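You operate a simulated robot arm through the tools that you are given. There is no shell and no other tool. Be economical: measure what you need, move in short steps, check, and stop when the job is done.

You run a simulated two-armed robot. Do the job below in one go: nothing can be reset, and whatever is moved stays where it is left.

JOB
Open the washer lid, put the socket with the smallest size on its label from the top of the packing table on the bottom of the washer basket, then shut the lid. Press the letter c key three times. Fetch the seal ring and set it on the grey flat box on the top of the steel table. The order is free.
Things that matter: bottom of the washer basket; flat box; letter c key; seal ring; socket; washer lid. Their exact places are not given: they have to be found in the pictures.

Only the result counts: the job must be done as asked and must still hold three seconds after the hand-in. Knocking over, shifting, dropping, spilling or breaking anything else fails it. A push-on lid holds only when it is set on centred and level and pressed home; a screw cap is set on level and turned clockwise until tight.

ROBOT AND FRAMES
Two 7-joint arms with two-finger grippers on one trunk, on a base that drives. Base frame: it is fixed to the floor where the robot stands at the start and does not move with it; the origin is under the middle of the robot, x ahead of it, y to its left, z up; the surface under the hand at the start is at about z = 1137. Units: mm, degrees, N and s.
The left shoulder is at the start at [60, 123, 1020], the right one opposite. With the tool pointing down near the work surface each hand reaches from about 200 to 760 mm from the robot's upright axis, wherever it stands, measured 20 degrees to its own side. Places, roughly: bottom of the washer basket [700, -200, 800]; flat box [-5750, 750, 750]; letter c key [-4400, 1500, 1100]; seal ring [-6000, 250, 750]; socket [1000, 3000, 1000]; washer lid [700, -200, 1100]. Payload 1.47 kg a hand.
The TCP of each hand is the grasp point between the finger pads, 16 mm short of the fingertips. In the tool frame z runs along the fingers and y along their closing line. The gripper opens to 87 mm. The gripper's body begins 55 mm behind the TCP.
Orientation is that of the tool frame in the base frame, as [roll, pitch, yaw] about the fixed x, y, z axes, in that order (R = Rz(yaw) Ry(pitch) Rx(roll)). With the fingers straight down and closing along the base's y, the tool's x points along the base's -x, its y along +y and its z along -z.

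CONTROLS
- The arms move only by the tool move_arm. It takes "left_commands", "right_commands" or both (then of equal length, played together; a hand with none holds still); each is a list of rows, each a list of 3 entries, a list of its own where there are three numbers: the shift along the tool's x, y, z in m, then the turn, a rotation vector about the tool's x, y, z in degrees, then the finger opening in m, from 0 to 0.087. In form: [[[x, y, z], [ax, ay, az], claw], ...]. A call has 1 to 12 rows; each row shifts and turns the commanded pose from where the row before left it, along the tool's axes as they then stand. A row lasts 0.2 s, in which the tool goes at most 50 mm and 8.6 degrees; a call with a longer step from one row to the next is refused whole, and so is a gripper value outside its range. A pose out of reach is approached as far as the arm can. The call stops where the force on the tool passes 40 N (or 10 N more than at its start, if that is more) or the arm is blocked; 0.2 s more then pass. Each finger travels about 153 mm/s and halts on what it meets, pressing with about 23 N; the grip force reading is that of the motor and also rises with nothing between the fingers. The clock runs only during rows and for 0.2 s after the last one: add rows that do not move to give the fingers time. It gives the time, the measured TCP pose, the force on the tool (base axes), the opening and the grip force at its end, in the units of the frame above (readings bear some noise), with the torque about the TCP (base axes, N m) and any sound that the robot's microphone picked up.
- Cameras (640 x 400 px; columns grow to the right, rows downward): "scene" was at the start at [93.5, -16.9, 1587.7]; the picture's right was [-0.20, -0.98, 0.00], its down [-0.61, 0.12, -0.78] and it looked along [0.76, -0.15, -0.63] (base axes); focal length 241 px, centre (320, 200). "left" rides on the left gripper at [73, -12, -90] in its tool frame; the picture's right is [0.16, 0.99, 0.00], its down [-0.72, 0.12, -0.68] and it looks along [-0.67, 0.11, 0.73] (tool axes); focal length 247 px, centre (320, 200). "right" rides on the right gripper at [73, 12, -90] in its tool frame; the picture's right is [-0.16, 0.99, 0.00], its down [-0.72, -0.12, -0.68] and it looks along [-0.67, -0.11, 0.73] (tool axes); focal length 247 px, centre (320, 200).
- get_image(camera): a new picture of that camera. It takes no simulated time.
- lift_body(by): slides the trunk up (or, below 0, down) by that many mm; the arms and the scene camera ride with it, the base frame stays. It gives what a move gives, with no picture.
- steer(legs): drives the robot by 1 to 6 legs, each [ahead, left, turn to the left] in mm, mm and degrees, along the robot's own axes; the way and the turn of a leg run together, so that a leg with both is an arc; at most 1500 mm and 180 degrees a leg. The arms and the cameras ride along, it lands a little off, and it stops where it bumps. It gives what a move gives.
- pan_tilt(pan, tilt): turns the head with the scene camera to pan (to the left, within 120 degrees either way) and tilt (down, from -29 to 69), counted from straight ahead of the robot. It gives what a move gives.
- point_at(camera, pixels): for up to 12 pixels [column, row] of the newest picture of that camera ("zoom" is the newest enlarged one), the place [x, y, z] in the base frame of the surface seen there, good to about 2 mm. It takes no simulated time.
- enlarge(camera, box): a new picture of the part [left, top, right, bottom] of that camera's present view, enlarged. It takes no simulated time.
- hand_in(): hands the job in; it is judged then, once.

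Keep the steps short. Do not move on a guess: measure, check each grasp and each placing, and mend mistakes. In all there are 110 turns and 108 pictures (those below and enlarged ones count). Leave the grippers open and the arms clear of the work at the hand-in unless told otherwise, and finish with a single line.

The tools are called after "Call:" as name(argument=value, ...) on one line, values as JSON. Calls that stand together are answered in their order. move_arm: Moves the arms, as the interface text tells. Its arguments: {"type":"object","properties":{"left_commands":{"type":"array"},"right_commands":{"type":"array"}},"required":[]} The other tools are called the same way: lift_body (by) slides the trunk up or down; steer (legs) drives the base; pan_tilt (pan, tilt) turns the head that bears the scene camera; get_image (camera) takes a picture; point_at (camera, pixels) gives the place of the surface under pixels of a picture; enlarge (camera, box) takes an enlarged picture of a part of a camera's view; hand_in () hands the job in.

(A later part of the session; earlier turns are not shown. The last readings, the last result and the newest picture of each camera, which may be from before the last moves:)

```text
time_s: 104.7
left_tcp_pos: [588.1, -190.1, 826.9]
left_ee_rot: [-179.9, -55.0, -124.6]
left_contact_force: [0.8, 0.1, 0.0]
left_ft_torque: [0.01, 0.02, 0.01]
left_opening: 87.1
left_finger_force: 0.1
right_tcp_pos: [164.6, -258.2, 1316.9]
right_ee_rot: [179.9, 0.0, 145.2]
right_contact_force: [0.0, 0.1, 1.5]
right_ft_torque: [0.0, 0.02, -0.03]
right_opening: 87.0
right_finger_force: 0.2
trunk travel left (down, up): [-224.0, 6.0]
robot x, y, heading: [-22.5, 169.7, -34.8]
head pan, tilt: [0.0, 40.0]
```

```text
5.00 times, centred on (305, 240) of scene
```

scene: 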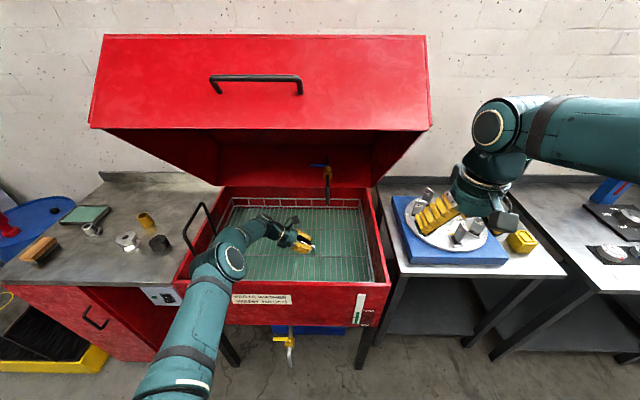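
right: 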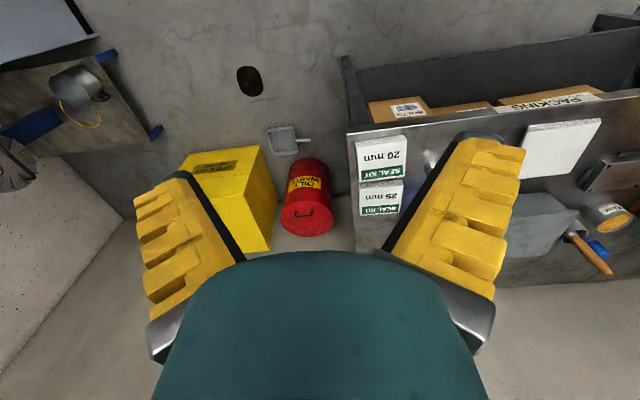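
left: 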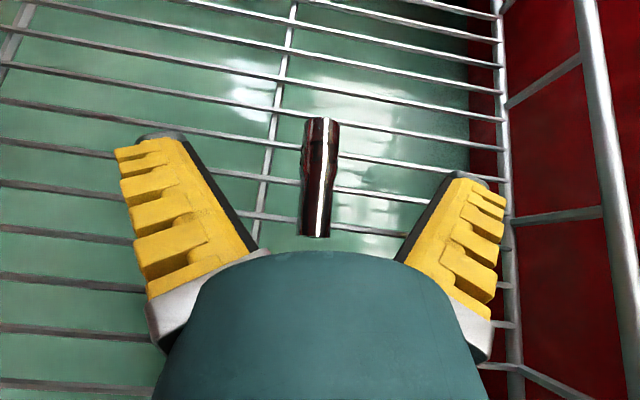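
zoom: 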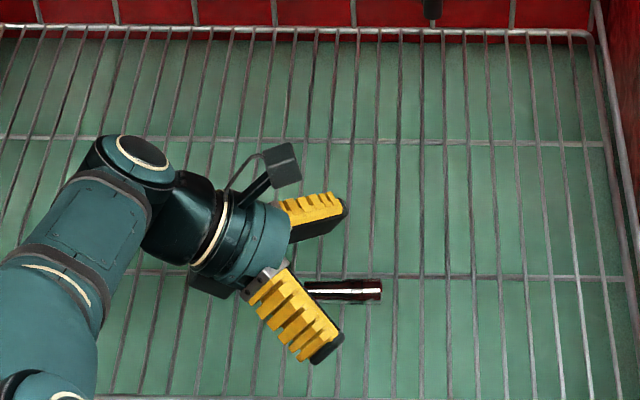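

The socket lies flat across the wires on the basket bottom. I'll raise the hand, untilt it, turn it back and withdraw.

Call:
move_arm(left_commands=[[[0.0328, 0, -0.023], [0, 0, 0], 0.087], [[0.0328, 0, -0.023], [0, 0, 0], 0.087], [[0.0164, 0, -0.0115], [0, 0, 0], 0.087], [[0, 0, 0], [0, -8, 0], 0.087], [[0, 0, 0], [0, -8, 0], 0.087], [[0, 0, 0], [0, -8, 0], 0.087], [[0, 0, 0], [0, -8, 0], 0.087], [[0, 0, 0], [0, -8, 0], 0.087], [[0, 0, 0], [0, -8, 0], 0.087], [[0, 0, 0], [0, -8, 0], 0.087]])

Call:
move_arm(left_commands=[[[0, 0, 0], [0, 0, 8.2], 0.087], [[0, 0, 0], [0, 0, 8.2], 0.087], [[0, 0, 0], [0, 0, 8.2], 0.087], [[0, 0, 0], [0, 0, 8.2], 0.087], [[0, 0, 0], [0, 0, 8.2], 0.087], [[0, 0, 0], [0, 0, 8.2], 0.087], [[0, 0, 0], [0, 0, 8.2], 0.087], [[0, 0, 0], [0, 0, 8.2], 0.087], [[0, 0, 0], [0, 0, 8.2], 0.087], [[0, 0, 0], [0, 0, 8.2], 0.087], [[0, 0, 0], [0, 0, 8.0], 0.087]])

Call:
move_arm(left_commands=[[[0.03, 0, -0.03], [0, 0, 0], 0.087], [[0.045, 0, 0], [0, 0, 0], 0.087], [[0.045, 0, 0], [0, 0, 0], 0.087], [[0.045, 0, 0], [0, 0, 0], 0.087], [[0.045, 0, 0], [0, 0, 0], 0.087], [[0.03, 0, -0.03], [0, 0, 0], 0.087]])

Call:
get_image(camera="scene")

```text
time_s: 106.9
left_tcp_pos: [621.9, -210.7, 914.9]
left_ee_rot: [-179.9, 1.2, -124.4]
left_contact_force: [1.0, 0.4, -0.5]
left_ft_torque: [0.0, 0.01, -0.01]
left_opening: 87.2
left_finger_force: 0.1
left hand out of reach, approached as far as the arm can: row 1, 2, 3, 4, 5, 7, 10
right_tcp_pos: [165.1, -258.2, 1317.2]
right_ee_rot: [-180.0, 0.0, 145.2]
right_contact_force: [0.2, 0.3, 0.3]
right_ft_torque: [0.02, -0.03, 0.0]
right_opening: 87.1
right_finger_force: 0.1
trunk travel left (down, up): [-224.0, 6.0]
robot x, y, heading: [-18.8, 167.2, -34.4]
head pan, tilt: [0.0, 40.0]
```

```text
time_s: 109.3
left_tcp_pos: [620.5, -209.4, 914.7]
left_ee_rot: [179.0, 0.1, 145.4]
left_contact_force: [-0.5, -0.2, 0.3]
left_ft_torque: [-0.01, 0.01, -0.03]
left_opening: 87.1
left_finger_force: 0.0
right_tcp_pos: [163.9, -257.8, 1317.2]
right_ee_rot: [180.0, 0.0, 145.2]
right_contact_force: [0.6, 0.2, 0.0]
right_ft_torque: [0.01, -0.06, 0.0]
right_opening: 87.0
right_finger_force: 0.1
trunk travel left (down, up): [-224.0, 6.0]
robot x, y, heading: [-17.8, 169.9, -35.0]
head pan, tilt: [0.0, 40.0]
```

```text
time_s: 110.7
left_tcp_pos: [585.9, -244.6, 947.2]
left_ee_rot: [179.0, 0.1, 145.6]
left_contact_force: [0.4, 0.0, 0.0]
left_ft_torque: [0.02, -0.01, 0.0]
left_opening: 87.1
left_finger_force: 0.0
left hand out of reach, approached as far as the arm can: row 1, 2, 3, 4, 5, 6
right_tcp_pos: [163.4, -258.4, 1316.8]
right_ee_rot: [180.0, 0.0, 145.2]
right_contact_force: [0.6, -0.2, 1.3]
right_ft_torque: [0.03, -0.03, -0.01]
right_opening: 87.0
right_finger_force: 0.1
trunk travel left (down, up): [-224.0, 6.0]
robot x, y, heading: [-21.3, 169.7, -34.7]
head pan, tilt: [0.0, 40.0]
```

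```text
43 pictures are left
```

scene: 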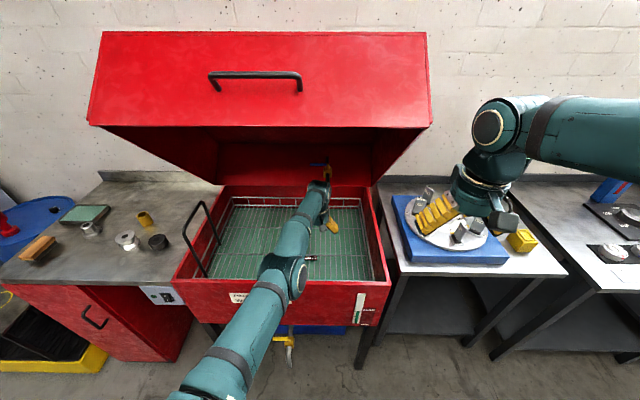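

The arm is at a joint limit pulling back. The hand is above the rim, so I'll back the base out instead.

Call:
lift_body(by=6)

Call:
steer(legs=[[-350, 0, 0]])

Call:
get_image(camera="scene")

```text
time_s: 111.3
left_tcp_pos: [586.7, -245.6, 953.2]
left_ee_rot: [179.0, 0.1, 145.6]
left_contact_force: [0.1, 0.7, -0.2]
left_ft_torque: [0.0, -0.02, 0.0]
left_opening: 87.1
left_finger_force: 0.1
right_tcp_pos: [164.6, -259.0, 1323.7]
right_ee_rot: [180.0, 0.0, 145.2]
right_contact_force: [-0.4, 0.7, -0.8]
right_ft_torque: [0.03, 0.01, 0.0]
right_opening: 86.9
right_finger_force: 0.1
trunk travel left (down, up): [-230.0, 0.0]
robot x, y, heading: [-19.0, 166.9, -35.1]
head pan, tilt: [0.0, 40.0]
```

```text
time_s: 113.5
left_tcp_pos: [303.7, -45.3, 953.1]
left_ee_rot: [179.0, 0.1, 145.8]
left_contact_force: [-0.5, 0.0, 0.6]
left_ft_torque: [-0.02, 0.0, 0.03]
left_opening: 87.1
left_finger_force: 0.0
right_tcp_pos: [-119.4, -59.1, 1324.1]
right_ee_rot: [-179.9, 0.0, 145.4]
right_contact_force: [-0.6, 0.4, 0.4]
right_ft_torque: [-0.01, 0.0, -0.01]
right_opening: 87.2
right_finger_force: 0.0
trunk travel left (down, up): [-230.0, 0.0]
robot x, y, heading: [-297.8, 368.3, -34.5]
head pan, tilt: [0.0, 40.0]
```

```text
42 pictures are left
```

scene: 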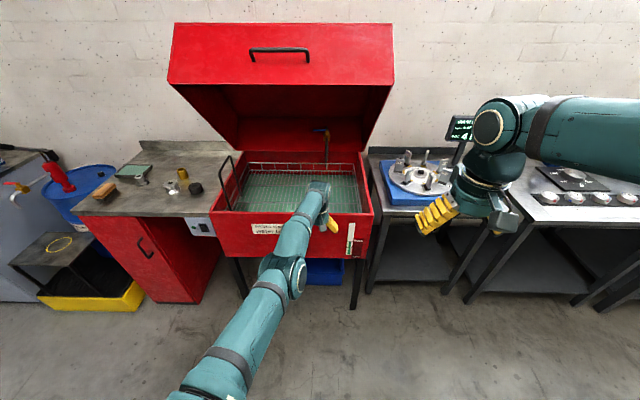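

Clear of the washer. Now I'll bring the left arm back to a neutral place, up and to the left.

Call:
move_arm(left_commands=[[[0.0, 0.045, 0], [0, 0, 0], 0.087], [[0, 0.045, 0], [0, 0, 0], 0.087], [[0, 0.03, -0.035], [0, 0, 0], 0.087], [[0, 0.03, -0.035], [0, 0, 0], 0.087], [[0, 0, -0.045], [0, 0, 0], 0.087], [[0, 0, -0.045], [0, 0, 0], 0.087], [[0, 0, -0.045], [0, 0, 0], 0.087]])

Call:
point_at(camera="scene", pixels=[[252, 52], [280, 50], [306, 52], [180, 85], [385, 85], [230, 22], [340, 22]])

Call:
get_image(camera="scene")

```text
time_s: 115.1
left_tcp_pos: [396.9, 62.8, 1160.0]
left_ee_rot: [178.9, 0.0, 145.8]
left_contact_force: [0.0, 0.5, 0.5]
left_ft_torque: [0.0, -0.02, 0.0]
left_opening: 87.4
left_finger_force: 0.1
left hand out of reach, approached as far as the arm can: row 1, 2, 3, 4, 7
right_tcp_pos: [-119.7, -60.0, 1322.9]
right_ee_rot: [-180.0, 0.0, 145.5]
right_contact_force: [-0.5, -0.3, -0.3]
right_ft_torque: [0.01, 0.01, 0.02]
right_opening: 87.0
right_finger_force: 0.0
trunk travel left (down, up): [-230.0, 0.0]
robot x, y, heading: [-303.6, 364.2, -34.6]
head pan, tilt: [0.0, 40.0]
```

```text
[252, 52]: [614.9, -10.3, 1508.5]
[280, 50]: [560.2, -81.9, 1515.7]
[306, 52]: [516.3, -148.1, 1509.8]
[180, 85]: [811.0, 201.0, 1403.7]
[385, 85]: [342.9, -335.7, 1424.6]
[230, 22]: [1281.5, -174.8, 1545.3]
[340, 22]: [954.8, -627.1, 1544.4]
```

```text
41 pictures are left
```

scene: 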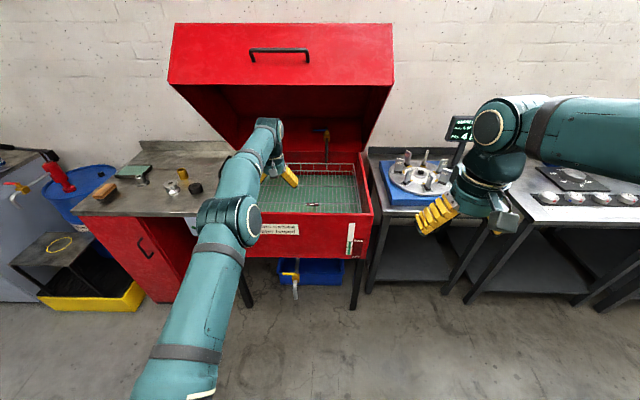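

Lid bar measured at about v=508, u=260, z≈1509 (θ≈50°). I'll pull the hand back and up, then pitch and roll it as before.

Call:
move_arm(left_commands=[[[0.045, 0, 0], [0, 0, 0], 0.087], [[0.045, 0, 0], [0, 0, 0], 0.087], [[0.045, 0, 0], [0, 0, 0], 0.087], [[0.045, 0, 0], [0, 0, 0], 0.087], [[0.045, 0, 0], [0, 0, 0], 0.087], [[0, 0, -0.045], [0, 0, 0], 0.087], [[0, 0, -0.045], [0, 0, 0], 0.087]])

Call:
move_arm(left_commands=[[[0, 0, 0], [0, -8.2, 0], 0.087], [[0, 0, 0], [0, -8.2, 0], 0.087], [[0, 0, 0], [0, -8.2, 0], 0.087], [[0, 0, 0], [0, -8.2, 0], 0.087], [[0, 0, 0], [0, -8.2, 0], 0.087], [[0, 0, 0], [0, -8.2, 0], 0.087], [[0, 0, 0], [0, -8.2, 0], 0.087], [[0, 0, 0], [0, -4.6, 0], 0.087]])

Call:
move_arm(left_commands=[[[0, 0, 0], [0, 0, 8.2], 0.087], [[0, 0, 0], [0, 0, 8.2], 0.087], [[0, 0, 0], [0, 0, 8.2], 0.087], [[0, 0, 0], [0, 0, 8.2], 0.087], [[0, 0, 0], [0, 0, 8.2], 0.087], [[0, 0, 0], [0, 0, 8.2], 0.087], [[0, 0, 0], [0, 0, 8.2], 0.087], [[0, 0, 0], [0, 0, 8.2], 0.087], [[0, 0, 0], [0, 0, 8.2], 0.087], [[0, 0, 0], [0, 0, 8.2], 0.087], [[0, 0, 0], [0, 0, 8.0], 0.087]])

Call:
get_image(camera="scene")

```text
time_s: 116.7
left_tcp_pos: [210.8, 185.8, 1245.8]
left_ee_rot: [179.0, 0.1, 145.8]
left_contact_force: [0.4, -0.2, 0.5]
left_ft_torque: [0.01, -0.01, 0.02]
left_opening: 87.0
left_finger_force: 0.0
right_tcp_pos: [-118.8, -58.8, 1323.2]
right_ee_rot: [180.0, -0.1, 145.4]
right_contact_force: [-0.5, 0.1, -1.0]
right_ft_torque: [-0.04, -0.01, 0.0]
right_opening: 86.9
right_finger_force: 0.1
trunk travel left (down, up): [-230.0, 0.0]
robot x, y, heading: [-302.4, 367.3, -34.8]
head pan, tilt: [0.0, 40.0]
```

```text
time_s: 118.5
left_tcp_pos: [212.2, 186.2, 1245.7]
left_ee_rot: [178.0, 62.1, 144.1]
left_contact_force: [0.2, 0.4, 0.0]
left_ft_torque: [0.02, 0.0, 0.01]
left_opening: 86.7
left_finger_force: 0.1
right_tcp_pos: [-118.0, -60.8, 1322.8]
right_ee_rot: [-179.9, 0.0, 145.3]
right_contact_force: [0.0, -0.1, 0.5]
right_ft_torque: [0.04, -0.03, 0.01]
right_opening: 87.0
right_finger_force: 0.1
trunk travel left (down, up): [-230.0, 0.0]
robot x, y, heading: [-300.5, 367.0, -34.6]
head pan, tilt: [0.0, 40.0]
```

```text
time_s: 120.9
left_tcp_pos: [213.2, 185.4, 1246.1]
left_ee_rot: [117.9, -1.1, 55.7]
left_contact_force: [0.1, 0.3, -0.1]
left_ft_torque: [0.01, 0.02, 0.01]
left_opening: 86.7
left_finger_force: 0.0
right_tcp_pos: [-118.4, -60.0, 1323.6]
right_ee_rot: [-180.0, 0.0, 145.5]
right_contact_force: [0.8, -0.1, 0.1]
right_ft_torque: [-0.01, 0.0, 0.0]
right_opening: 87.1
right_finger_force: 0.1
trunk travel left (down, up): [-230.0, 0.0]
robot x, y, heading: [-304.3, 367.8, -34.9]
head pan, tilt: [0.0, 40.0]
```

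```text
40 pictures are left
```

scene: 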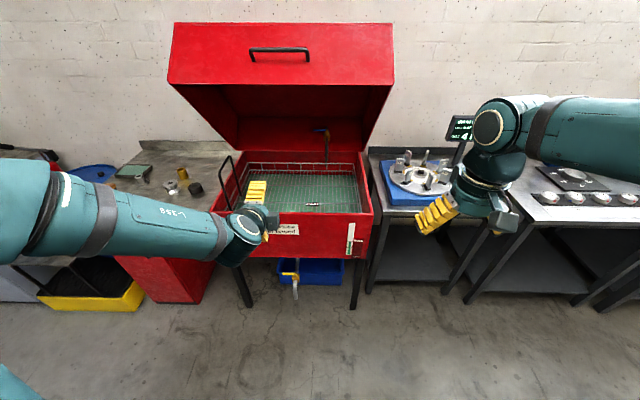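

The hand is in the grip pose. I'll raise it to the bar's height, then drive 300 mm forward.

Call:
move_arm(left_commands=[[[-0.001, 0.0389, -0.0074], [0, 0, 0], 0.087], [[-0.001, 0.0389, -0.0074], [0, 0, 0], 0.087], [[-0.001, 0.0389, -0.0074], [0, 0, 0], 0.087], [[-0.001, 0.0389, -0.0074], [0, 0, 0], 0.087], [[-0.001, 0.0389, -0.0074], [0, 0, 0], 0.087], [[-0.001, 0.0389, -0.0074], [0, 0, 0], 0.087], [[-0.001, 0.0389, -0.0074], [0, 0, 0], 0.087]])

Call:
steer(legs=[[300, 0, -0.8]])

Call:
pan_tilt(pan=0, tilt=20)

Call:
get_image(camera="scene")

Call:
get_image(camera="left")

```text
time_s: 122.5
left_tcp_pos: [274.4, 128.6, 1512.8]
left_ee_rot: [117.9, -1.0, 55.8]
left_contact_force: [0.5, -0.4, -0.5]
left_ft_torque: [-0.01, 0.02, -0.01]
left_opening: 87.1
left_finger_force: 0.0
right_tcp_pos: [-119.3, -62.6, 1322.7]
right_ee_rot: [179.9, -0.1, 145.5]
right_contact_force: [0.0, -0.9, -0.2]
right_ft_torque: [0.03, 0.0, 0.02]
right_opening: 86.9
right_finger_force: 0.1
trunk travel left (down, up): [-230.0, 0.0]
robot x, y, heading: [-302.9, 367.0, -34.7]
head pan, tilt: [0.0, 40.0]
```

```text
time_s: 124.6
left_tcp_pos: [516.8, -47.5, 1513.4]
left_ee_rot: [118.0, -1.1, 55.3]
left_contact_force: [-0.8, -0.1, -0.7]
left_ft_torque: [-0.04, 0.03, 0.02]
left_opening: 87.0
left_finger_force: 0.0
right_tcp_pos: [123.1, -233.8, 1323.9]
right_ee_rot: [-179.9, -0.1, 145.0]
right_contact_force: [0.3, -0.2, 0.1]
right_ft_torque: [0.03, 0.04, 0.0]
right_opening: 86.9
right_finger_force: 0.2
trunk travel left (down, up): [-230.0, 0.0]
robot x, y, heading: [-55.2, 194.4, -35.1]
head pan, tilt: [0.0, 40.0]
```

```text
time_s: 125.4
left_tcp_pos: [517.4, -46.5, 1513.5]
left_ee_rot: [117.9, -0.9, 55.2]
left_contact_force: [0.1, 0.8, -0.1]
left_ft_torque: [-0.01, -0.01, 0.01]
left_opening: 87.2
left_finger_force: 0.0
right_tcp_pos: [124.0, -233.5, 1323.7]
right_ee_rot: [180.0, 0.0, 145.0]
right_contact_force: [0.6, -0.3, -0.2]
right_ft_torque: [-0.03, 0.01, 0.01]
right_opening: 87.0
right_finger_force: 0.0
trunk travel left (down, up): [-230.0, 0.0]
robot x, y, heading: [-56.7, 192.7, -35.0]
head pan, tilt: [0.0, 20.0]
```

```text
39 pictures are left
```

scene: 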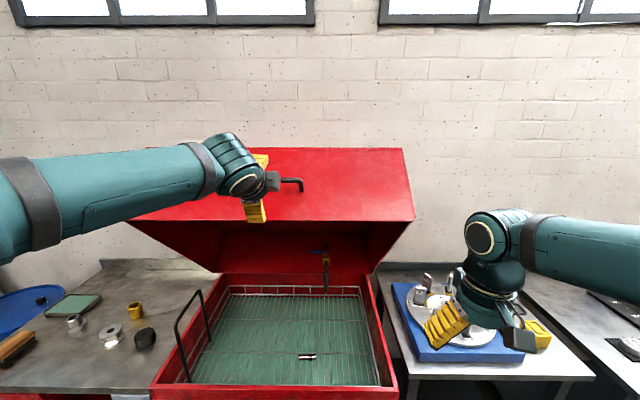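

```text
38 pictures are left
```

left: 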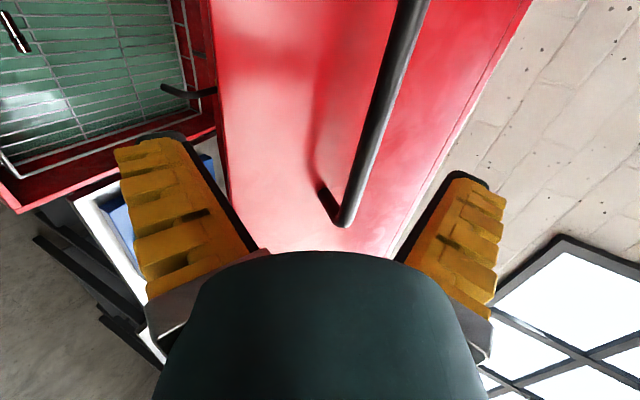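

The bar is about 55 mm ahead and 25 mm up in the tool frame. Moving onto it and half closing around it.

Call:
move_arm(left_commands=[[[0, 0.024, 0], [0, 0, 0], 0.087], [[0, 0, 0.03], [0, 0, 0], 0.087], [[0, 0, 0.025], [0, 0, 0], 0.087], [[0, 0, 0], [0, 0, 0], 0.03], [[0, 0, 0], [0, 0, 0], 0.03]])

Call:
get_image(camera="left")

Call:
enlarge(camera="scene", box=[180, 120, 340, 240])

```text
time_s: 126.6
left_tcp_pos: [564.8, -79.9, 1509.0]
left_ee_rot: [117.9, -1.0, 55.2]
left_contact_force: [-0.4, -0.2, -0.5]
left_ft_torque: [0.02, -0.03, 0.02]
left_opening: 36.2
left_finger_force: 4.4
right_tcp_pos: [123.2, -233.5, 1323.1]
right_ee_rot: [180.0, -0.1, 144.9]
right_contact_force: [0.4, -0.2, 0.3]
right_ft_torque: [0.01, -0.02, -0.03]
right_opening: 87.2
right_finger_force: 0.0
trunk travel left (down, up): [-230.0, 0.0]
robot x, y, heading: [-53.9, 192.1, -35.1]
head pan, tilt: [0.0, 20.0]
```

```text
37 pictures are left
```

left: 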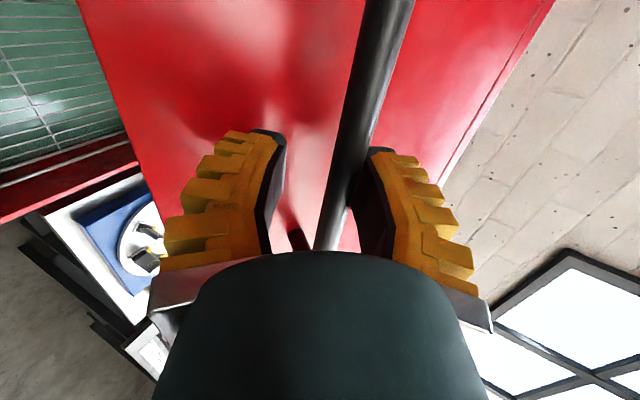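

```text
3.33 times, centred on (260, 180) of scene
```

zoom: 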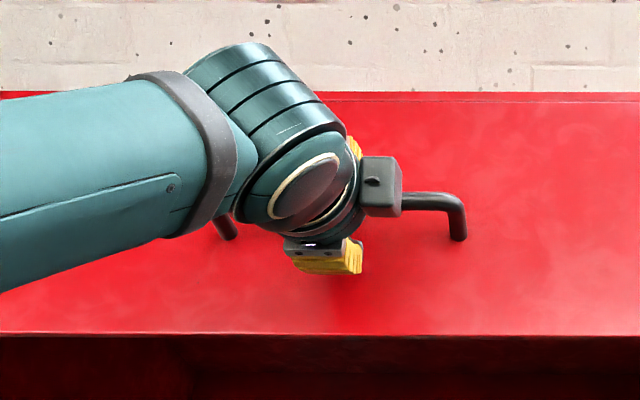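

The bar is caged between the fingers. Now following the arc back down to close the lid, first part.

Call:
move_arm(left_commands=[[[0, -0.0381, -0.007], [-2, 0, 0], 0.034], [[0, -0.0384, -0.0059], [-2, 0, 0], 0.034], [[0, -0.0384, -0.0049], [-2, 0, 0], 0.034], [[0, -0.0385, -0.004], [-2, 0, 0], 0.034], [[0, -0.0386, -0.0028], [-2, 0, 0], 0.034]])

Call:
get_image(camera="left")

```text
time_s: 127.8
left_tcp_pos: [485.0, -23.8, 1344.7]
left_ee_rot: [108.0, -0.8, 55.2]
left_contact_force: [-0.5, -0.5, 0.3]
left_ft_torque: [0.01, 0.0, 0.04]
left_opening: 40.0
left_finger_force: 4.3
right_tcp_pos: [123.3, -233.1, 1324.3]
right_ee_rot: [-180.0, -0.1, 145.0]
right_contact_force: [1.0, 0.0, -0.3]
right_ft_torque: [0.0, -0.01, 0.02]
right_opening: 86.9
right_finger_force: 0.1
trunk travel left (down, up): [-230.0, 0.0]
robot x, y, heading: [-58.8, 198.4, -34.8]
head pan, tilt: [0.0, 20.0]
```

```text
35 pictures are left
```

left: 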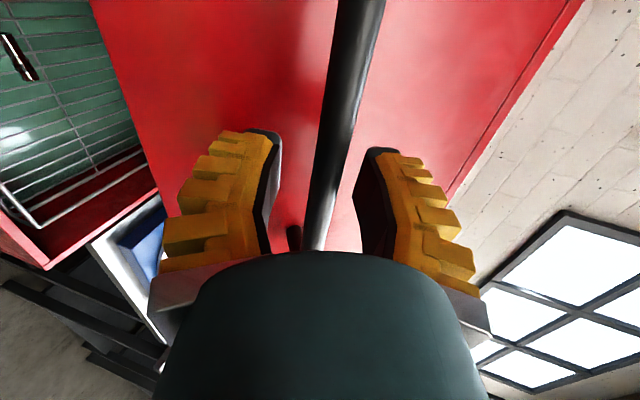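

The lid follows nicely. Continuing.

Call:
move_arm(left_commands=[[[0, -0.0388, -0.0019], [-2, 0, 0], 0.034], [[0, -0.0389, -0.0009], [-2, 0, 0], 0.034], [[0, -0.0387, 0], [-2, 0, 0], 0.034], [[0, -0.0387, 0.0012], [-2, 0, 0], 0.034], [[0, -0.0387, 0.0022], [-2, 0, 0], 0.034], [[0, -0.0387, 0.0031], [-2, 0, 0], 0.034]])

Call:
get_image(camera="left")

Call:
get_image(camera="scene")

```text
time_s: 129.2
left_tcp_pos: [455.3, 2.3, 1214.6]
left_ee_rot: [100.9, -1.0, 55.3]
left_contact_force: [-0.1, -0.8, 0.2]
left_ft_torque: [-0.01, -0.03, 0.01]
left_opening: 40.1
left_finger_force: 4.4
left hand out of reach, approached as far as the arm can: row 4, 5, 6
right_tcp_pos: [124.0, -232.4, 1323.4]
right_ee_rot: [179.9, -0.1, 144.9]
right_contact_force: [-1.1, -0.9, 0.6]
right_ft_torque: [0.03, 0.0, 0.03]
right_opening: 86.9
right_finger_force: 0.1
trunk travel left (down, up): [-230.0, 0.0]
robot x, y, heading: [-53.3, 194.8, -35.2]
head pan, tilt: [0.0, 20.0]
```

```text
34 pictures are left
```

left: 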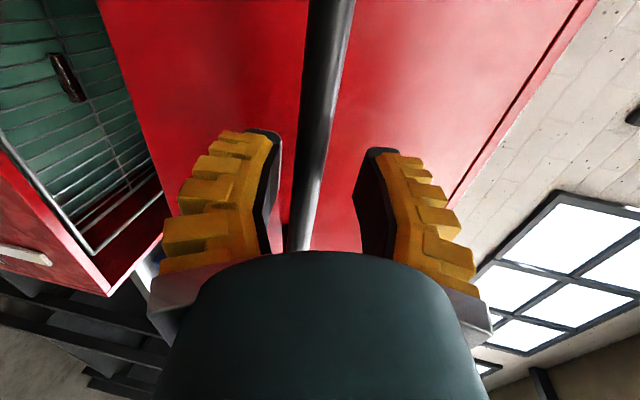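

```text
33 pictures are left
```

scene: 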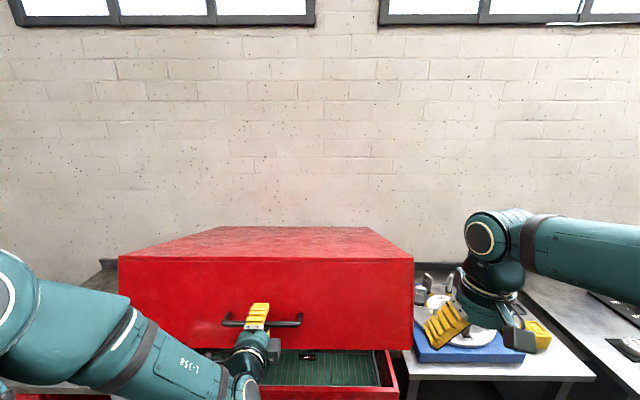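

The arm is at a limit here, but the rest of the arc is nearly vertical. I'll tighten the cage and use the trunk to go down.

Call:
move_arm(left_commands=[[[0, 0, 0], [0, 0, 0], 0.016], [[0, 0, 0], [0, 0, 0], 0.016]])

Call:
lift_body(by=-110)

Call:
get_image(camera="scene")

Call:
get_image(camera="left")

```text
time_s: 129.8
left_tcp_pos: [454.9, 2.3, 1214.5]
left_ee_rot: [100.9, -1.0, 55.3]
left_contact_force: [0.4, 0.3, -0.6]
left_ft_torque: [-0.04, -0.01, -0.02]
left_opening: 22.6
left_finger_force: 5.1
right_tcp_pos: [124.0, -232.9, 1323.5]
right_ee_rot: [180.0, 0.0, 144.9]
right_contact_force: [-0.4, 0.2, -0.7]
right_ft_torque: [0.01, 0.0, 0.01]
right_opening: 86.6
right_finger_force: 0.0
trunk travel left (down, up): [-230.0, 0.0]
robot x, y, heading: [-58.3, 196.6, -35.3]
head pan, tilt: [0.0, 20.0]
```

```text
time_s: 131.2
left_tcp_pos: [455.4, 2.1, 1104.9]
left_ee_rot: [100.9, -1.0, 55.2]
left_contact_force: [0.7, 0.1, -0.9]
left_ft_torque: [-0.01, 0.02, -0.01]
left_opening: 22.5
left_finger_force: 4.9
right_tcp_pos: [124.1, -233.7, 1212.8]
right_ee_rot: [-180.0, 0.0, 144.8]
right_contact_force: [-0.3, -0.6, 0.5]
right_ft_torque: [0.01, -0.06, 0.0]
right_opening: 87.0
right_finger_force: 0.0
trunk travel left (down, up): [-120.0, 110.0]
robot x, y, heading: [-60.5, 194.1, -35.2]
head pan, tilt: [0.0, 20.0]
```

```text
32 pictures are left
```

scene: 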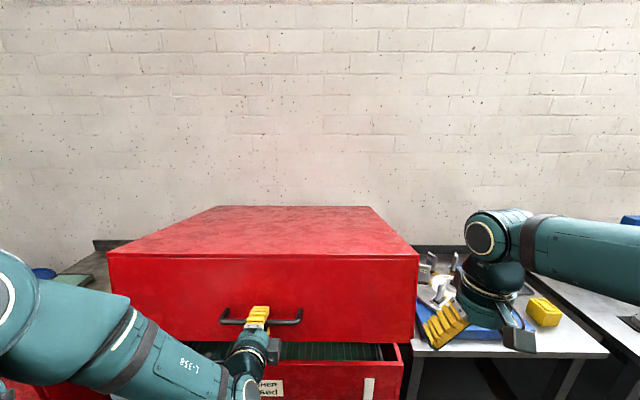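

```text
31 pictures are left
```

left: 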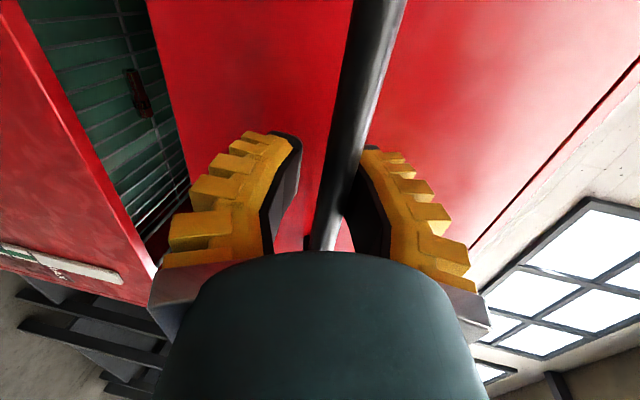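

Working. Lowering the rest.

Call:
lift_body(by=-110)

Call:
get_image(camera="scene")

Call:
get_image(camera="left")

```text
time_s: 132.7
left_tcp_pos: [455.1, 2.3, 994.4]
left_ee_rot: [101.0, -1.0, 55.2]
left_contact_force: [-0.7, -0.4, -0.8]
left_ft_torque: [0.01, 0.02, -0.02]
left_opening: 23.2
left_finger_force: 5.5
right_tcp_pos: [123.0, -233.5, 1102.8]
right_ee_rot: [180.0, -0.1, 145.0]
right_contact_force: [-0.3, 0.5, 0.2]
right_ft_torque: [-0.04, -0.02, -0.01]
right_opening: 87.0
right_finger_force: 0.1
trunk travel left (down, up): [-10.0, 220.0]
robot x, y, heading: [-57.8, 195.7, -35.0]
head pan, tilt: [0.0, 20.0]
```

```text
30 pictures are left
```

scene: 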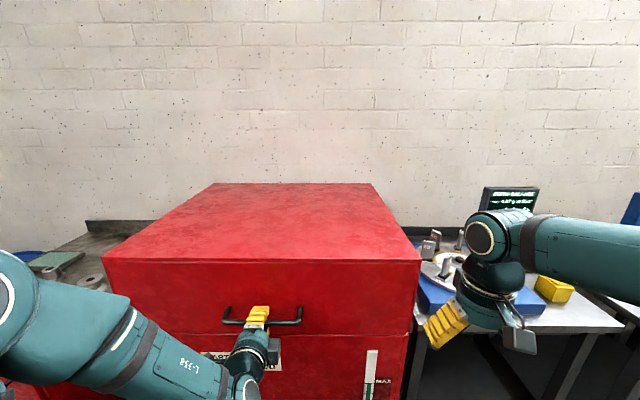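

```text
29 pictures are left
```

left: 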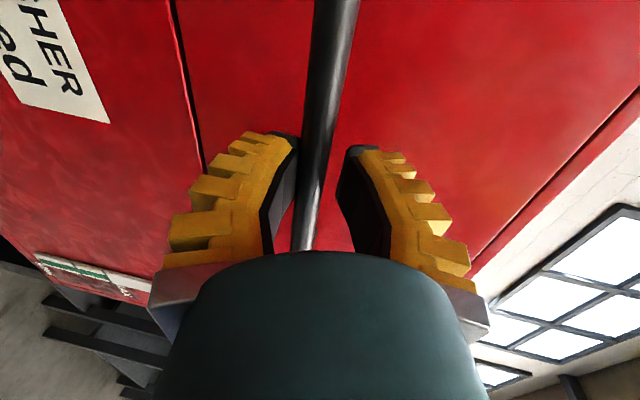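

It looks closed. I'll press the last 10 mm to be sure, then check the lid height.

Call:
lift_body(by=-9)

Call:
move_arm(left_commands=[[[0, 0, 0], [0, 0, 0], 0.087], [[0, 0, 0], [0, 0, 0], 0.087], [[0, 0, 0], [0, 0, 0], 0.087]])

Call:
steer(legs=[[-300, 0, 0]])

Call:
enlarge(camera="scene", box=[100, 140, 440, 350])

Call:
point_at(camera="zoom", pixels=[[320, 150], [250, 170], [400, 190], [330, 120]])

```text
time_s: 133.2
left_tcp_pos: [454.9, 1.3, 985.6]
left_ee_rot: [100.9, -1.0, 55.3]
left_contact_force: [0.6, -0.7, 0.4]
left_ft_torque: [-0.02, -0.02, 0.04]
left_opening: 23.2
left_finger_force: 5.6
right_tcp_pos: [122.9, -232.7, 1094.3]
right_ee_rot: [-180.0, 0.0, 145.0]
right_contact_force: [0.6, -0.2, -0.2]
right_ft_torque: [0.01, 0.02, 0.0]
right_opening: 87.0
right_finger_force: 0.1
trunk travel left (down, up): [-1.0, 229.0]
robot x, y, heading: [-57.5, 195.2, -35.2]
head pan, tilt: [0.0, 20.0]
```

```text
time_s: 134.0
left_tcp_pos: [454.5, 1.7, 986.6]
left_ee_rot: [100.9, -1.0, 55.2]
left_contact_force: [0.3, 0.1, 0.0]
left_ft_torque: [0.03, -0.02, -0.01]
left_opening: 86.9
left_finger_force: 0.1
right_tcp_pos: [122.6, -233.1, 1094.2]
right_ee_rot: [-180.0, 0.0, 144.8]
right_contact_force: [-0.3, 0.7, -0.2]
right_ft_torque: [-0.03, -0.02, 0.02]
right_opening: 86.9
right_finger_force: 0.2
trunk travel left (down, up): [-1.0, 229.0]
robot x, y, heading: [-58.1, 195.5, -35.1]
head pan, tilt: [0.0, 20.0]
```

```text
time_s: 136.1
left_tcp_pos: [202.9, 175.0, 986.5]
left_ee_rot: [100.9, -1.1, 54.7]
left_contact_force: [-0.3, -0.1, 0.3]
left_ft_torque: [0.03, 0.01, 0.01]
left_opening: 87.3
left_finger_force: 0.0
right_tcp_pos: [-131.6, -56.3, 1093.8]
right_ee_rot: [179.9, 0.0, 144.3]
right_contact_force: [0.4, -0.3, 1.0]
right_ft_torque: [0.0, 0.0, -0.02]
right_opening: 87.1
right_finger_force: 0.0
trunk travel left (down, up): [-1.0, 229.0]
robot x, y, heading: [-304.7, 373.1, -35.7]
head pan, tilt: [0.0, 20.0]
```

```text
1.88 times, centred on (270, 245) of scene
```

zoom: 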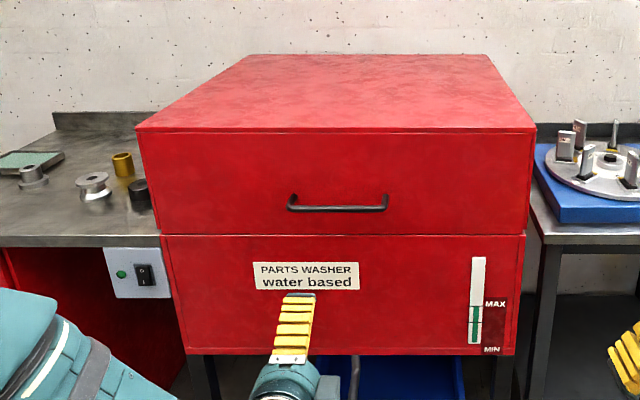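

```text
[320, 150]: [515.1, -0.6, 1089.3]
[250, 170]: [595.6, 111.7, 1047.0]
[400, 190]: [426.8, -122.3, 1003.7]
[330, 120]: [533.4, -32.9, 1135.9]
```

The lid is shut (top at 1136, seam closed). Next I'll raise the trunk and look west towards the other work areas.

Call:
lift_body(by=174)

Call:
pan_tilt(pan=-120, tilt=18)

Call:
get_image(camera="scene")

Call:
point_at(camera="scene", pixels=[[100, 330], [200, 300], [320, 300], [450, 300], [560, 300], [320, 200], [450, 220], [560, 220], [200, 220], [620, 330]])

```text
time_s: 138.1
left_tcp_pos: [203.4, 174.1, 1158.8]
left_ee_rot: [100.9, -1.1, 54.7]
left_contact_force: [0.2, -0.6, 0.3]
left_ft_torque: [0.0, 0.01, 0.04]
left_opening: 86.9
left_finger_force: 0.1
right_tcp_pos: [-130.5, -56.5, 1268.3]
right_ee_rot: [-180.0, 0.0, 144.3]
right_contact_force: [-0.5, 0.2, 0.2]
right_ft_torque: [-0.01, 0.02, -0.02]
right_opening: 87.2
right_finger_force: 0.0
trunk travel left (down, up): [-175.0, 55.0]
robot x, y, heading: [-307.4, 373.4, -35.7]
head pan, tilt: [0.0, 20.0]
```

```text
time_s: 140.1
left_tcp_pos: [203.2, 175.0, 1159.2]
left_ee_rot: [101.0, -1.0, 54.6]
left_contact_force: [0.4, 0.6, -0.2]
left_ft_torque: [-0.02, 0.02, -0.02]
left_opening: 87.2
left_finger_force: 0.2
right_tcp_pos: [-130.5, -57.2, 1268.0]
right_ee_rot: [180.0, 0.1, 144.3]
right_contact_force: [0.7, 0.8, 0.6]
right_ft_torque: [-0.03, 0.0, -0.02]
right_opening: 87.0
right_finger_force: 0.0
trunk travel left (down, up): [-175.0, 55.0]
robot x, y, heading: [-307.5, 375.1, -35.6]
head pan, tilt: [-120.0, 18.0]
```

```text
27 pictures are left
```

scene: 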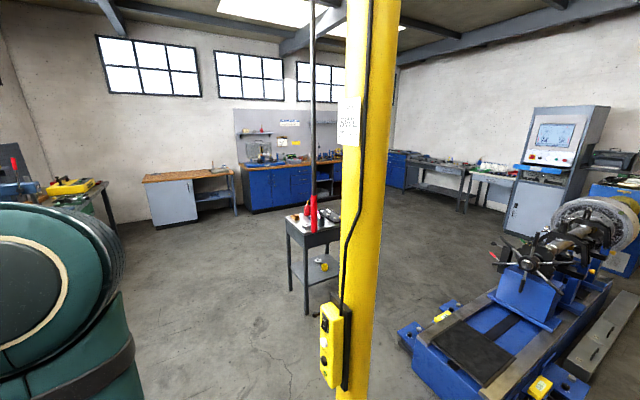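

```text
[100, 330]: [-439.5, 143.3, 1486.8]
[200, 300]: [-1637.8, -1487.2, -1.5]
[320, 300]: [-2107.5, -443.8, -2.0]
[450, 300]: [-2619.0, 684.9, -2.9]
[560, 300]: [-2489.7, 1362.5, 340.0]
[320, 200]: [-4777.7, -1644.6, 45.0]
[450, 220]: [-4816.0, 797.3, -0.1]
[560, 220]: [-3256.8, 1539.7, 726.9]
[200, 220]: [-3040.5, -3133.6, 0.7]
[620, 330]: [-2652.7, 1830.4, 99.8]
```

I see the console with screen at (555,140), a steel table at (455,170), a yellow post at (360,300) and a small red trolley at (315,230). Measuring them.

Call:
point_at(camera="scene", pixels=[[355, 350], [315, 232], [290, 285], [538, 174], [520, 178], [572, 182], [510, 225], [450, 165], [500, 172], [415, 330], [400, 190], [560, 378]])

Call:
enlarge(camera="scene", box=[380, 90, 640, 250])

```text
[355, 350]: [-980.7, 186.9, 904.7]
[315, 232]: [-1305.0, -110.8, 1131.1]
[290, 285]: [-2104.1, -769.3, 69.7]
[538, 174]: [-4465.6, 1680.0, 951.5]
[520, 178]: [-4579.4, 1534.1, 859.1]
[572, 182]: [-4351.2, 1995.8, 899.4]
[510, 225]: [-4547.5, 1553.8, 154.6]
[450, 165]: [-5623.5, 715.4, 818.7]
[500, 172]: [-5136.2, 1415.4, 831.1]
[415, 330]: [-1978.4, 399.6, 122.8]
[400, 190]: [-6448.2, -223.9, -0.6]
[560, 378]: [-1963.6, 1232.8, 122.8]
```

```text
2.46 times, centred on (510, 170) of scene
```

zoom: 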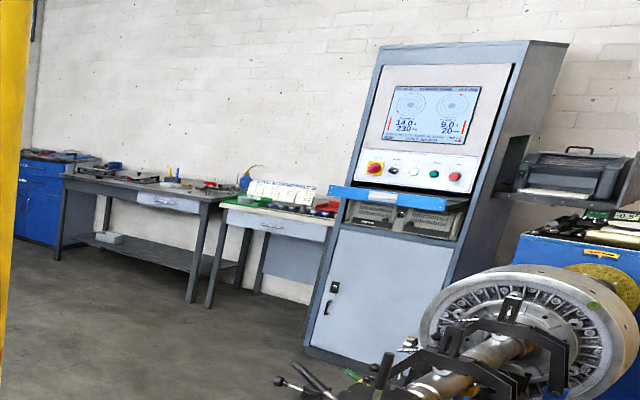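

The lane straight west is tight, between the post, the lathe and the trolley. I'll go around south: along the benches, then west, then turn about.

Call:
steer(legs=[[120, -1441, 0], [0, -1100, 0], [-1400, -500, 0], [0, 0, 180]])

Call:
pan_tilt(pan=0, tilt=18)

Call:
get_image(camera="scene")

```text
time_s: 176.3
left_tcp_pos: [-3581.0, -1248.8, 1159.2]
left_ee_rot: [100.9, -1.0, -124.8]
left_contact_force: [-0.2, 0.3, -0.2]
left_ft_torque: [0.01, -0.01, 0.0]
left_opening: 86.9
left_finger_force: 0.0
right_tcp_pos: [-3248.1, -1014.6, 1267.8]
right_ee_rot: [-179.9, 0.1, -35.2]
right_contact_force: [0.0, -0.2, -1.2]
right_ft_torque: [0.0, -0.02, 0.01]
right_opening: 87.0
right_finger_force: 0.0
trunk travel left (down, up): [-175.0, 55.0]
robot x, y, heading: [-3068.6, -1441.6, 144.7]
head pan, tilt: [-120.0, 18.0]
```

```text
time_s: 178.3
left_tcp_pos: [-3579.6, -1246.6, 1159.6]
left_ee_rot: [100.8, -1.0, -124.9]
left_contact_force: [0.3, -0.9, -0.8]
left_ft_torque: [-0.02, 0.03, -0.01]
left_opening: 87.1
left_finger_force: 0.2
right_tcp_pos: [-3248.4, -1013.5, 1267.2]
right_ee_rot: [-179.9, 0.0, -35.3]
right_contact_force: [-0.5, 0.3, -0.7]
right_ft_torque: [0.01, 0.03, 0.01]
right_opening: 87.2
right_finger_force: 0.1
trunk travel left (down, up): [-175.0, 55.0]
robot x, y, heading: [-3067.7, -1440.0, 144.6]
head pan, tilt: [0.0, 18.0]
```

```text
25 pictures are left
```

scene: 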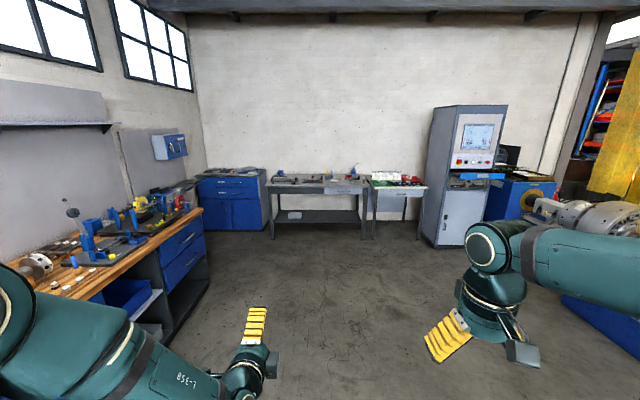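

I see the steel table at (310,185), a white box table next to it, and the console at (470,160). Driving towards the console.

Call:
steer(legs=[[1100, -850, 0], [1000, -700, 0]])

Call:
pan_tilt(pan=0, tilt=30)

Call:
get_image(camera="scene")

Call:
point_at(camera="scene", pixels=[[320, 200], [350, 200], [380, 200], [320, 150], [380, 150], [250, 150], [200, 170], [150, 170]])

```text
time_s: 192.2
left_tcp_pos: [-4328.2, 1235.7, 1160.3]
left_ee_rot: [100.9, -1.0, -126.6]
left_contact_force: [0.2, -0.3, -0.7]
left_ft_torque: [-0.06, 0.0, -0.02]
left_opening: 87.0
left_finger_force: 0.1
right_tcp_pos: [-3989.3, 1460.3, 1267.9]
right_ee_rot: [-180.0, -0.1, -36.9]
right_contact_force: [0.3, 0.4, -0.4]
right_ft_torque: [0.02, 0.01, -0.03]
right_opening: 87.0
right_finger_force: 0.0
trunk travel left (down, up): [-175.0, 55.0]
robot x, y, heading: [-3823.8, 1027.5, 143.0]
head pan, tilt: [0.0, 18.0]
```

```text
time_s: 192.9
left_tcp_pos: [-4327.9, 1235.0, 1161.0]
left_ee_rot: [100.8, -1.0, -126.6]
left_contact_force: [-0.7, 0.5, 0.6]
left_ft_torque: [-0.02, 0.02, -0.01]
left_opening: 86.9
left_finger_force: 0.2
right_tcp_pos: [-3990.5, 1459.4, 1268.2]
right_ee_rot: [-180.0, 0.1, -36.9]
right_contact_force: [0.4, 0.0, -0.6]
right_ft_torque: [-0.02, -0.02, 0.0]
right_opening: 87.1
right_finger_force: 0.0
trunk travel left (down, up): [-175.0, 55.0]
robot x, y, heading: [-3823.8, 1028.6, 143.0]
head pan, tilt: [0.0, 30.0]
```

```text
24 pictures are left
```

scene: 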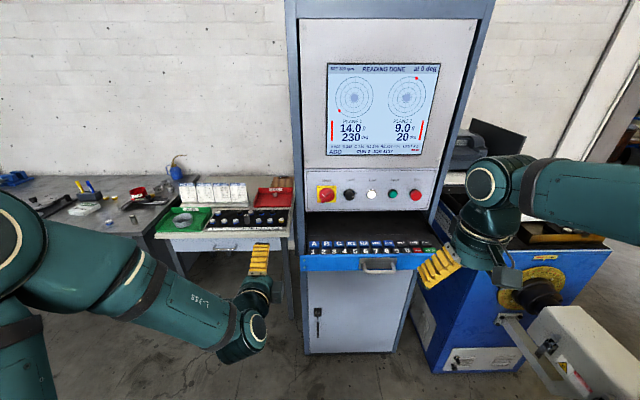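

```text
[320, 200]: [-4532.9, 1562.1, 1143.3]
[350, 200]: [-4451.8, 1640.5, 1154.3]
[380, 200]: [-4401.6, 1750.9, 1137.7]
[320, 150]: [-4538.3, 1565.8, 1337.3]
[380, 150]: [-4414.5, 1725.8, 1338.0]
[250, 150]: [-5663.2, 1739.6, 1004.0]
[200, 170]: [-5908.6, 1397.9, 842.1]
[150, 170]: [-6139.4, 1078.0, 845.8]
```

There's a keyboard drawer at (370,245). Enlarging it.

Call:
enlarge(camera="scene", box=[295, 205, 445, 280])

```text
4.27 times, centred on (370, 242) of scene
```

zoom: 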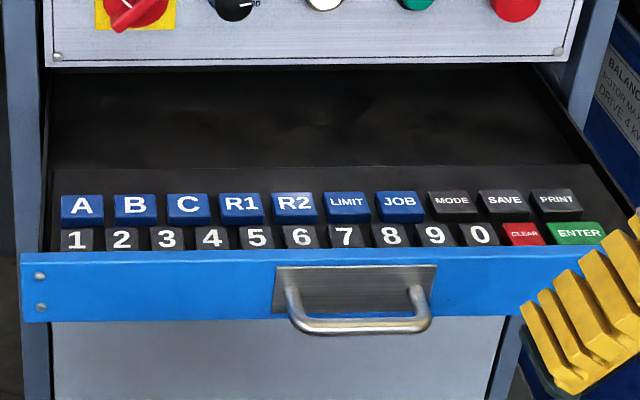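

The C key is at zoom (187,209). Measuring the key face and its neighbours.

Call:
point_at(camera="zoom", pixels=[[187, 200], [187, 209], [187, 220], [175, 209], [200, 209], [135, 209], [240, 209], [167, 238], [210, 238], [187, 180], [187, 100], [187, 262]])

```text
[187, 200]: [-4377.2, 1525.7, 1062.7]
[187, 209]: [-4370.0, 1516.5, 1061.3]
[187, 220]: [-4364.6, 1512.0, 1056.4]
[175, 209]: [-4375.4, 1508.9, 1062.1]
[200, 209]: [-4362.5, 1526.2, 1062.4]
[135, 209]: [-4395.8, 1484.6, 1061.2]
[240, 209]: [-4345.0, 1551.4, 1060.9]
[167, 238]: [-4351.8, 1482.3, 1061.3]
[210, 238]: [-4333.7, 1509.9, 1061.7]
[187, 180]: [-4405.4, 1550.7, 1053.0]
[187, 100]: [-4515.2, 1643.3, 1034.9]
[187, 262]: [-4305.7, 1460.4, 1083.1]
```

The C key top is at about (-4371,1518,1062). Before closing in, I'll fold the left hand back and turn it to point down.

Call:
move_arm(left_commands=[[[0, 0, -0.04], [0, 0, 0], 0.087], [[0, 0, -0.04], [0, 0, 0], 0.087], [[0, 0.04, 0], [0, 0, 0], 0.087], [[0, 0.04, 0], [0, 0, 0], 0.087]])

Call:
move_arm(left_commands=[[[0, 0, 0], [0, 0, -8.2], 0.087], [[0, 0, 0], [0, 0, -8.2], 0.087], [[0, 0, 0], [0, 0, -8.2], 0.087], [[0, 0, 0], [0, 0, -8.2], 0.087], [[0, 0, 0], [0, 0, -8.2], 0.087], [[0, 0, 0], [0, 0, -8.2], 0.087], [[0, 0, 0], [0, 0, -8.2], 0.087], [[0, 0, 0], [0, 0, -8.2], 0.087], [[0, 0, 0], [0, 0, -8.2], 0.087], [[0, 0, 0], [0, 0, -8.2], 0.087], [[0, 0, 0], [0, 0, -8.0], 0.087]])

Call:
move_arm(left_commands=[[[0, 0, 0], [0, 8, 0], 0.087], [[0, 0, 0], [0, 8, 0], 0.087], [[0, 0, 0], [0, 8, 0], 0.087], [[0, 0, 0], [0, 8, 0], 0.087], [[0, 0, 0], [0, 8, 0], 0.087], [[0, 0, 0], [0, 8, 0], 0.087], [[0, 0, 0], [0, 8, 0], 0.087], [[0, 0, 0], [0, 8, 0], 0.087], [[0, 0, 0], [0, 8, 0], 0.087], [[0, 0, 0], [0, 7, 0], 0.087]])

Call:
move_arm(right_commands=[[[0, 0, 0], [0, 0, 0], 0.0], [[0, 0, 0], [0, 0, 0], 0.0], [[0, 0, 0], [0, 0, 0], 0.0]])

Call:
get_image(camera="scene")

```text
time_s: 193.9
left_tcp_pos: [-4318.3, 1244.3, 1262.2]
left_ee_rot: [101.0, -0.9, -126.6]
left_contact_force: [0.5, 0.8, -0.5]
left_ft_torque: [-0.03, -0.02, 0.03]
left_opening: 87.1
left_finger_force: 0.1
left hand out of reach, approached as far as the arm can: row 1, 2
right_tcp_pos: [-3988.9, 1459.0, 1268.0]
right_ee_rot: [180.0, 0.0, -37.0]
right_contact_force: [0.4, -0.2, 1.0]
right_ft_torque: [0.02, 0.02, 0.01]
right_opening: 86.8
right_finger_force: 0.1
trunk travel left (down, up): [-175.0, 55.0]
robot x, y, heading: [-3822.4, 1025.2, 142.9]
head pan, tilt: [0.0, 30.0]
```

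```text
time_s: 196.3
left_tcp_pos: [-4318.9, 1243.5, 1261.7]
left_ee_rot: [175.7, 79.1, -40.7]
left_contact_force: [-0.4, 0.0, 0.6]
left_ft_torque: [0.01, 0.0, 0.0]
left_opening: 86.9
left_finger_force: 0.1
right_tcp_pos: [-3989.8, 1460.7, 1267.3]
right_ee_rot: [179.9, 0.0, -36.9]
right_contact_force: [0.3, 0.1, 0.0]
right_ft_torque: [0.03, -0.05, 0.03]
right_opening: 87.1
right_finger_force: 0.1
trunk travel left (down, up): [-175.0, 55.0]
robot x, y, heading: [-3822.6, 1025.4, 143.2]
head pan, tilt: [0.0, 30.0]
```

```text
time_s: 198.5
left_tcp_pos: [-4319.4, 1245.5, 1259.9]
left_ee_rot: [179.1, -0.1, -36.6]
left_contact_force: [0.1, -0.2, -0.2]
left_ft_torque: [0.02, 0.0, 0.02]
left_opening: 87.1
left_finger_force: 0.0
right_tcp_pos: [-3990.2, 1460.2, 1268.2]
right_ee_rot: [180.0, -0.1, -36.9]
right_contact_force: [-0.1, -0.5, -0.9]
right_ft_torque: [0.02, -0.02, 0.02]
right_opening: 86.6
right_finger_force: 0.0
trunk travel left (down, up): [-175.0, 55.0]
robot x, y, heading: [-3820.1, 1023.8, 143.0]
head pan, tilt: [0.0, 30.0]
```

```text
time_s: 199.3
left_tcp_pos: [-4320.1, 1244.5, 1260.1]
left_ee_rot: [179.0, 0.0, -36.6]
left_contact_force: [-0.3, 0.8, 0.7]
left_ft_torque: [0.01, 0.0, 0.02]
left_opening: 86.8
left_finger_force: 0.1
right_tcp_pos: [-3990.4, 1459.6, 1268.4]
right_ee_rot: [-180.0, 0.0, -36.9]
right_contact_force: [0.6, 0.9, 0.2]
right_ft_torque: [-0.02, 0.01, 0.01]
right_opening: 0.1
right_finger_force: 23.3
trunk travel left (down, up): [-175.0, 55.0]
robot x, y, heading: [-3821.0, 1025.1, 143.0]
head pan, tilt: [0.0, 30.0]
```

```text
22 pictures are left
```

scene: 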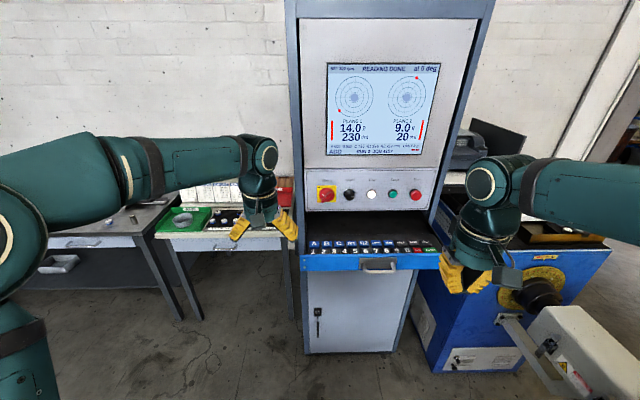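

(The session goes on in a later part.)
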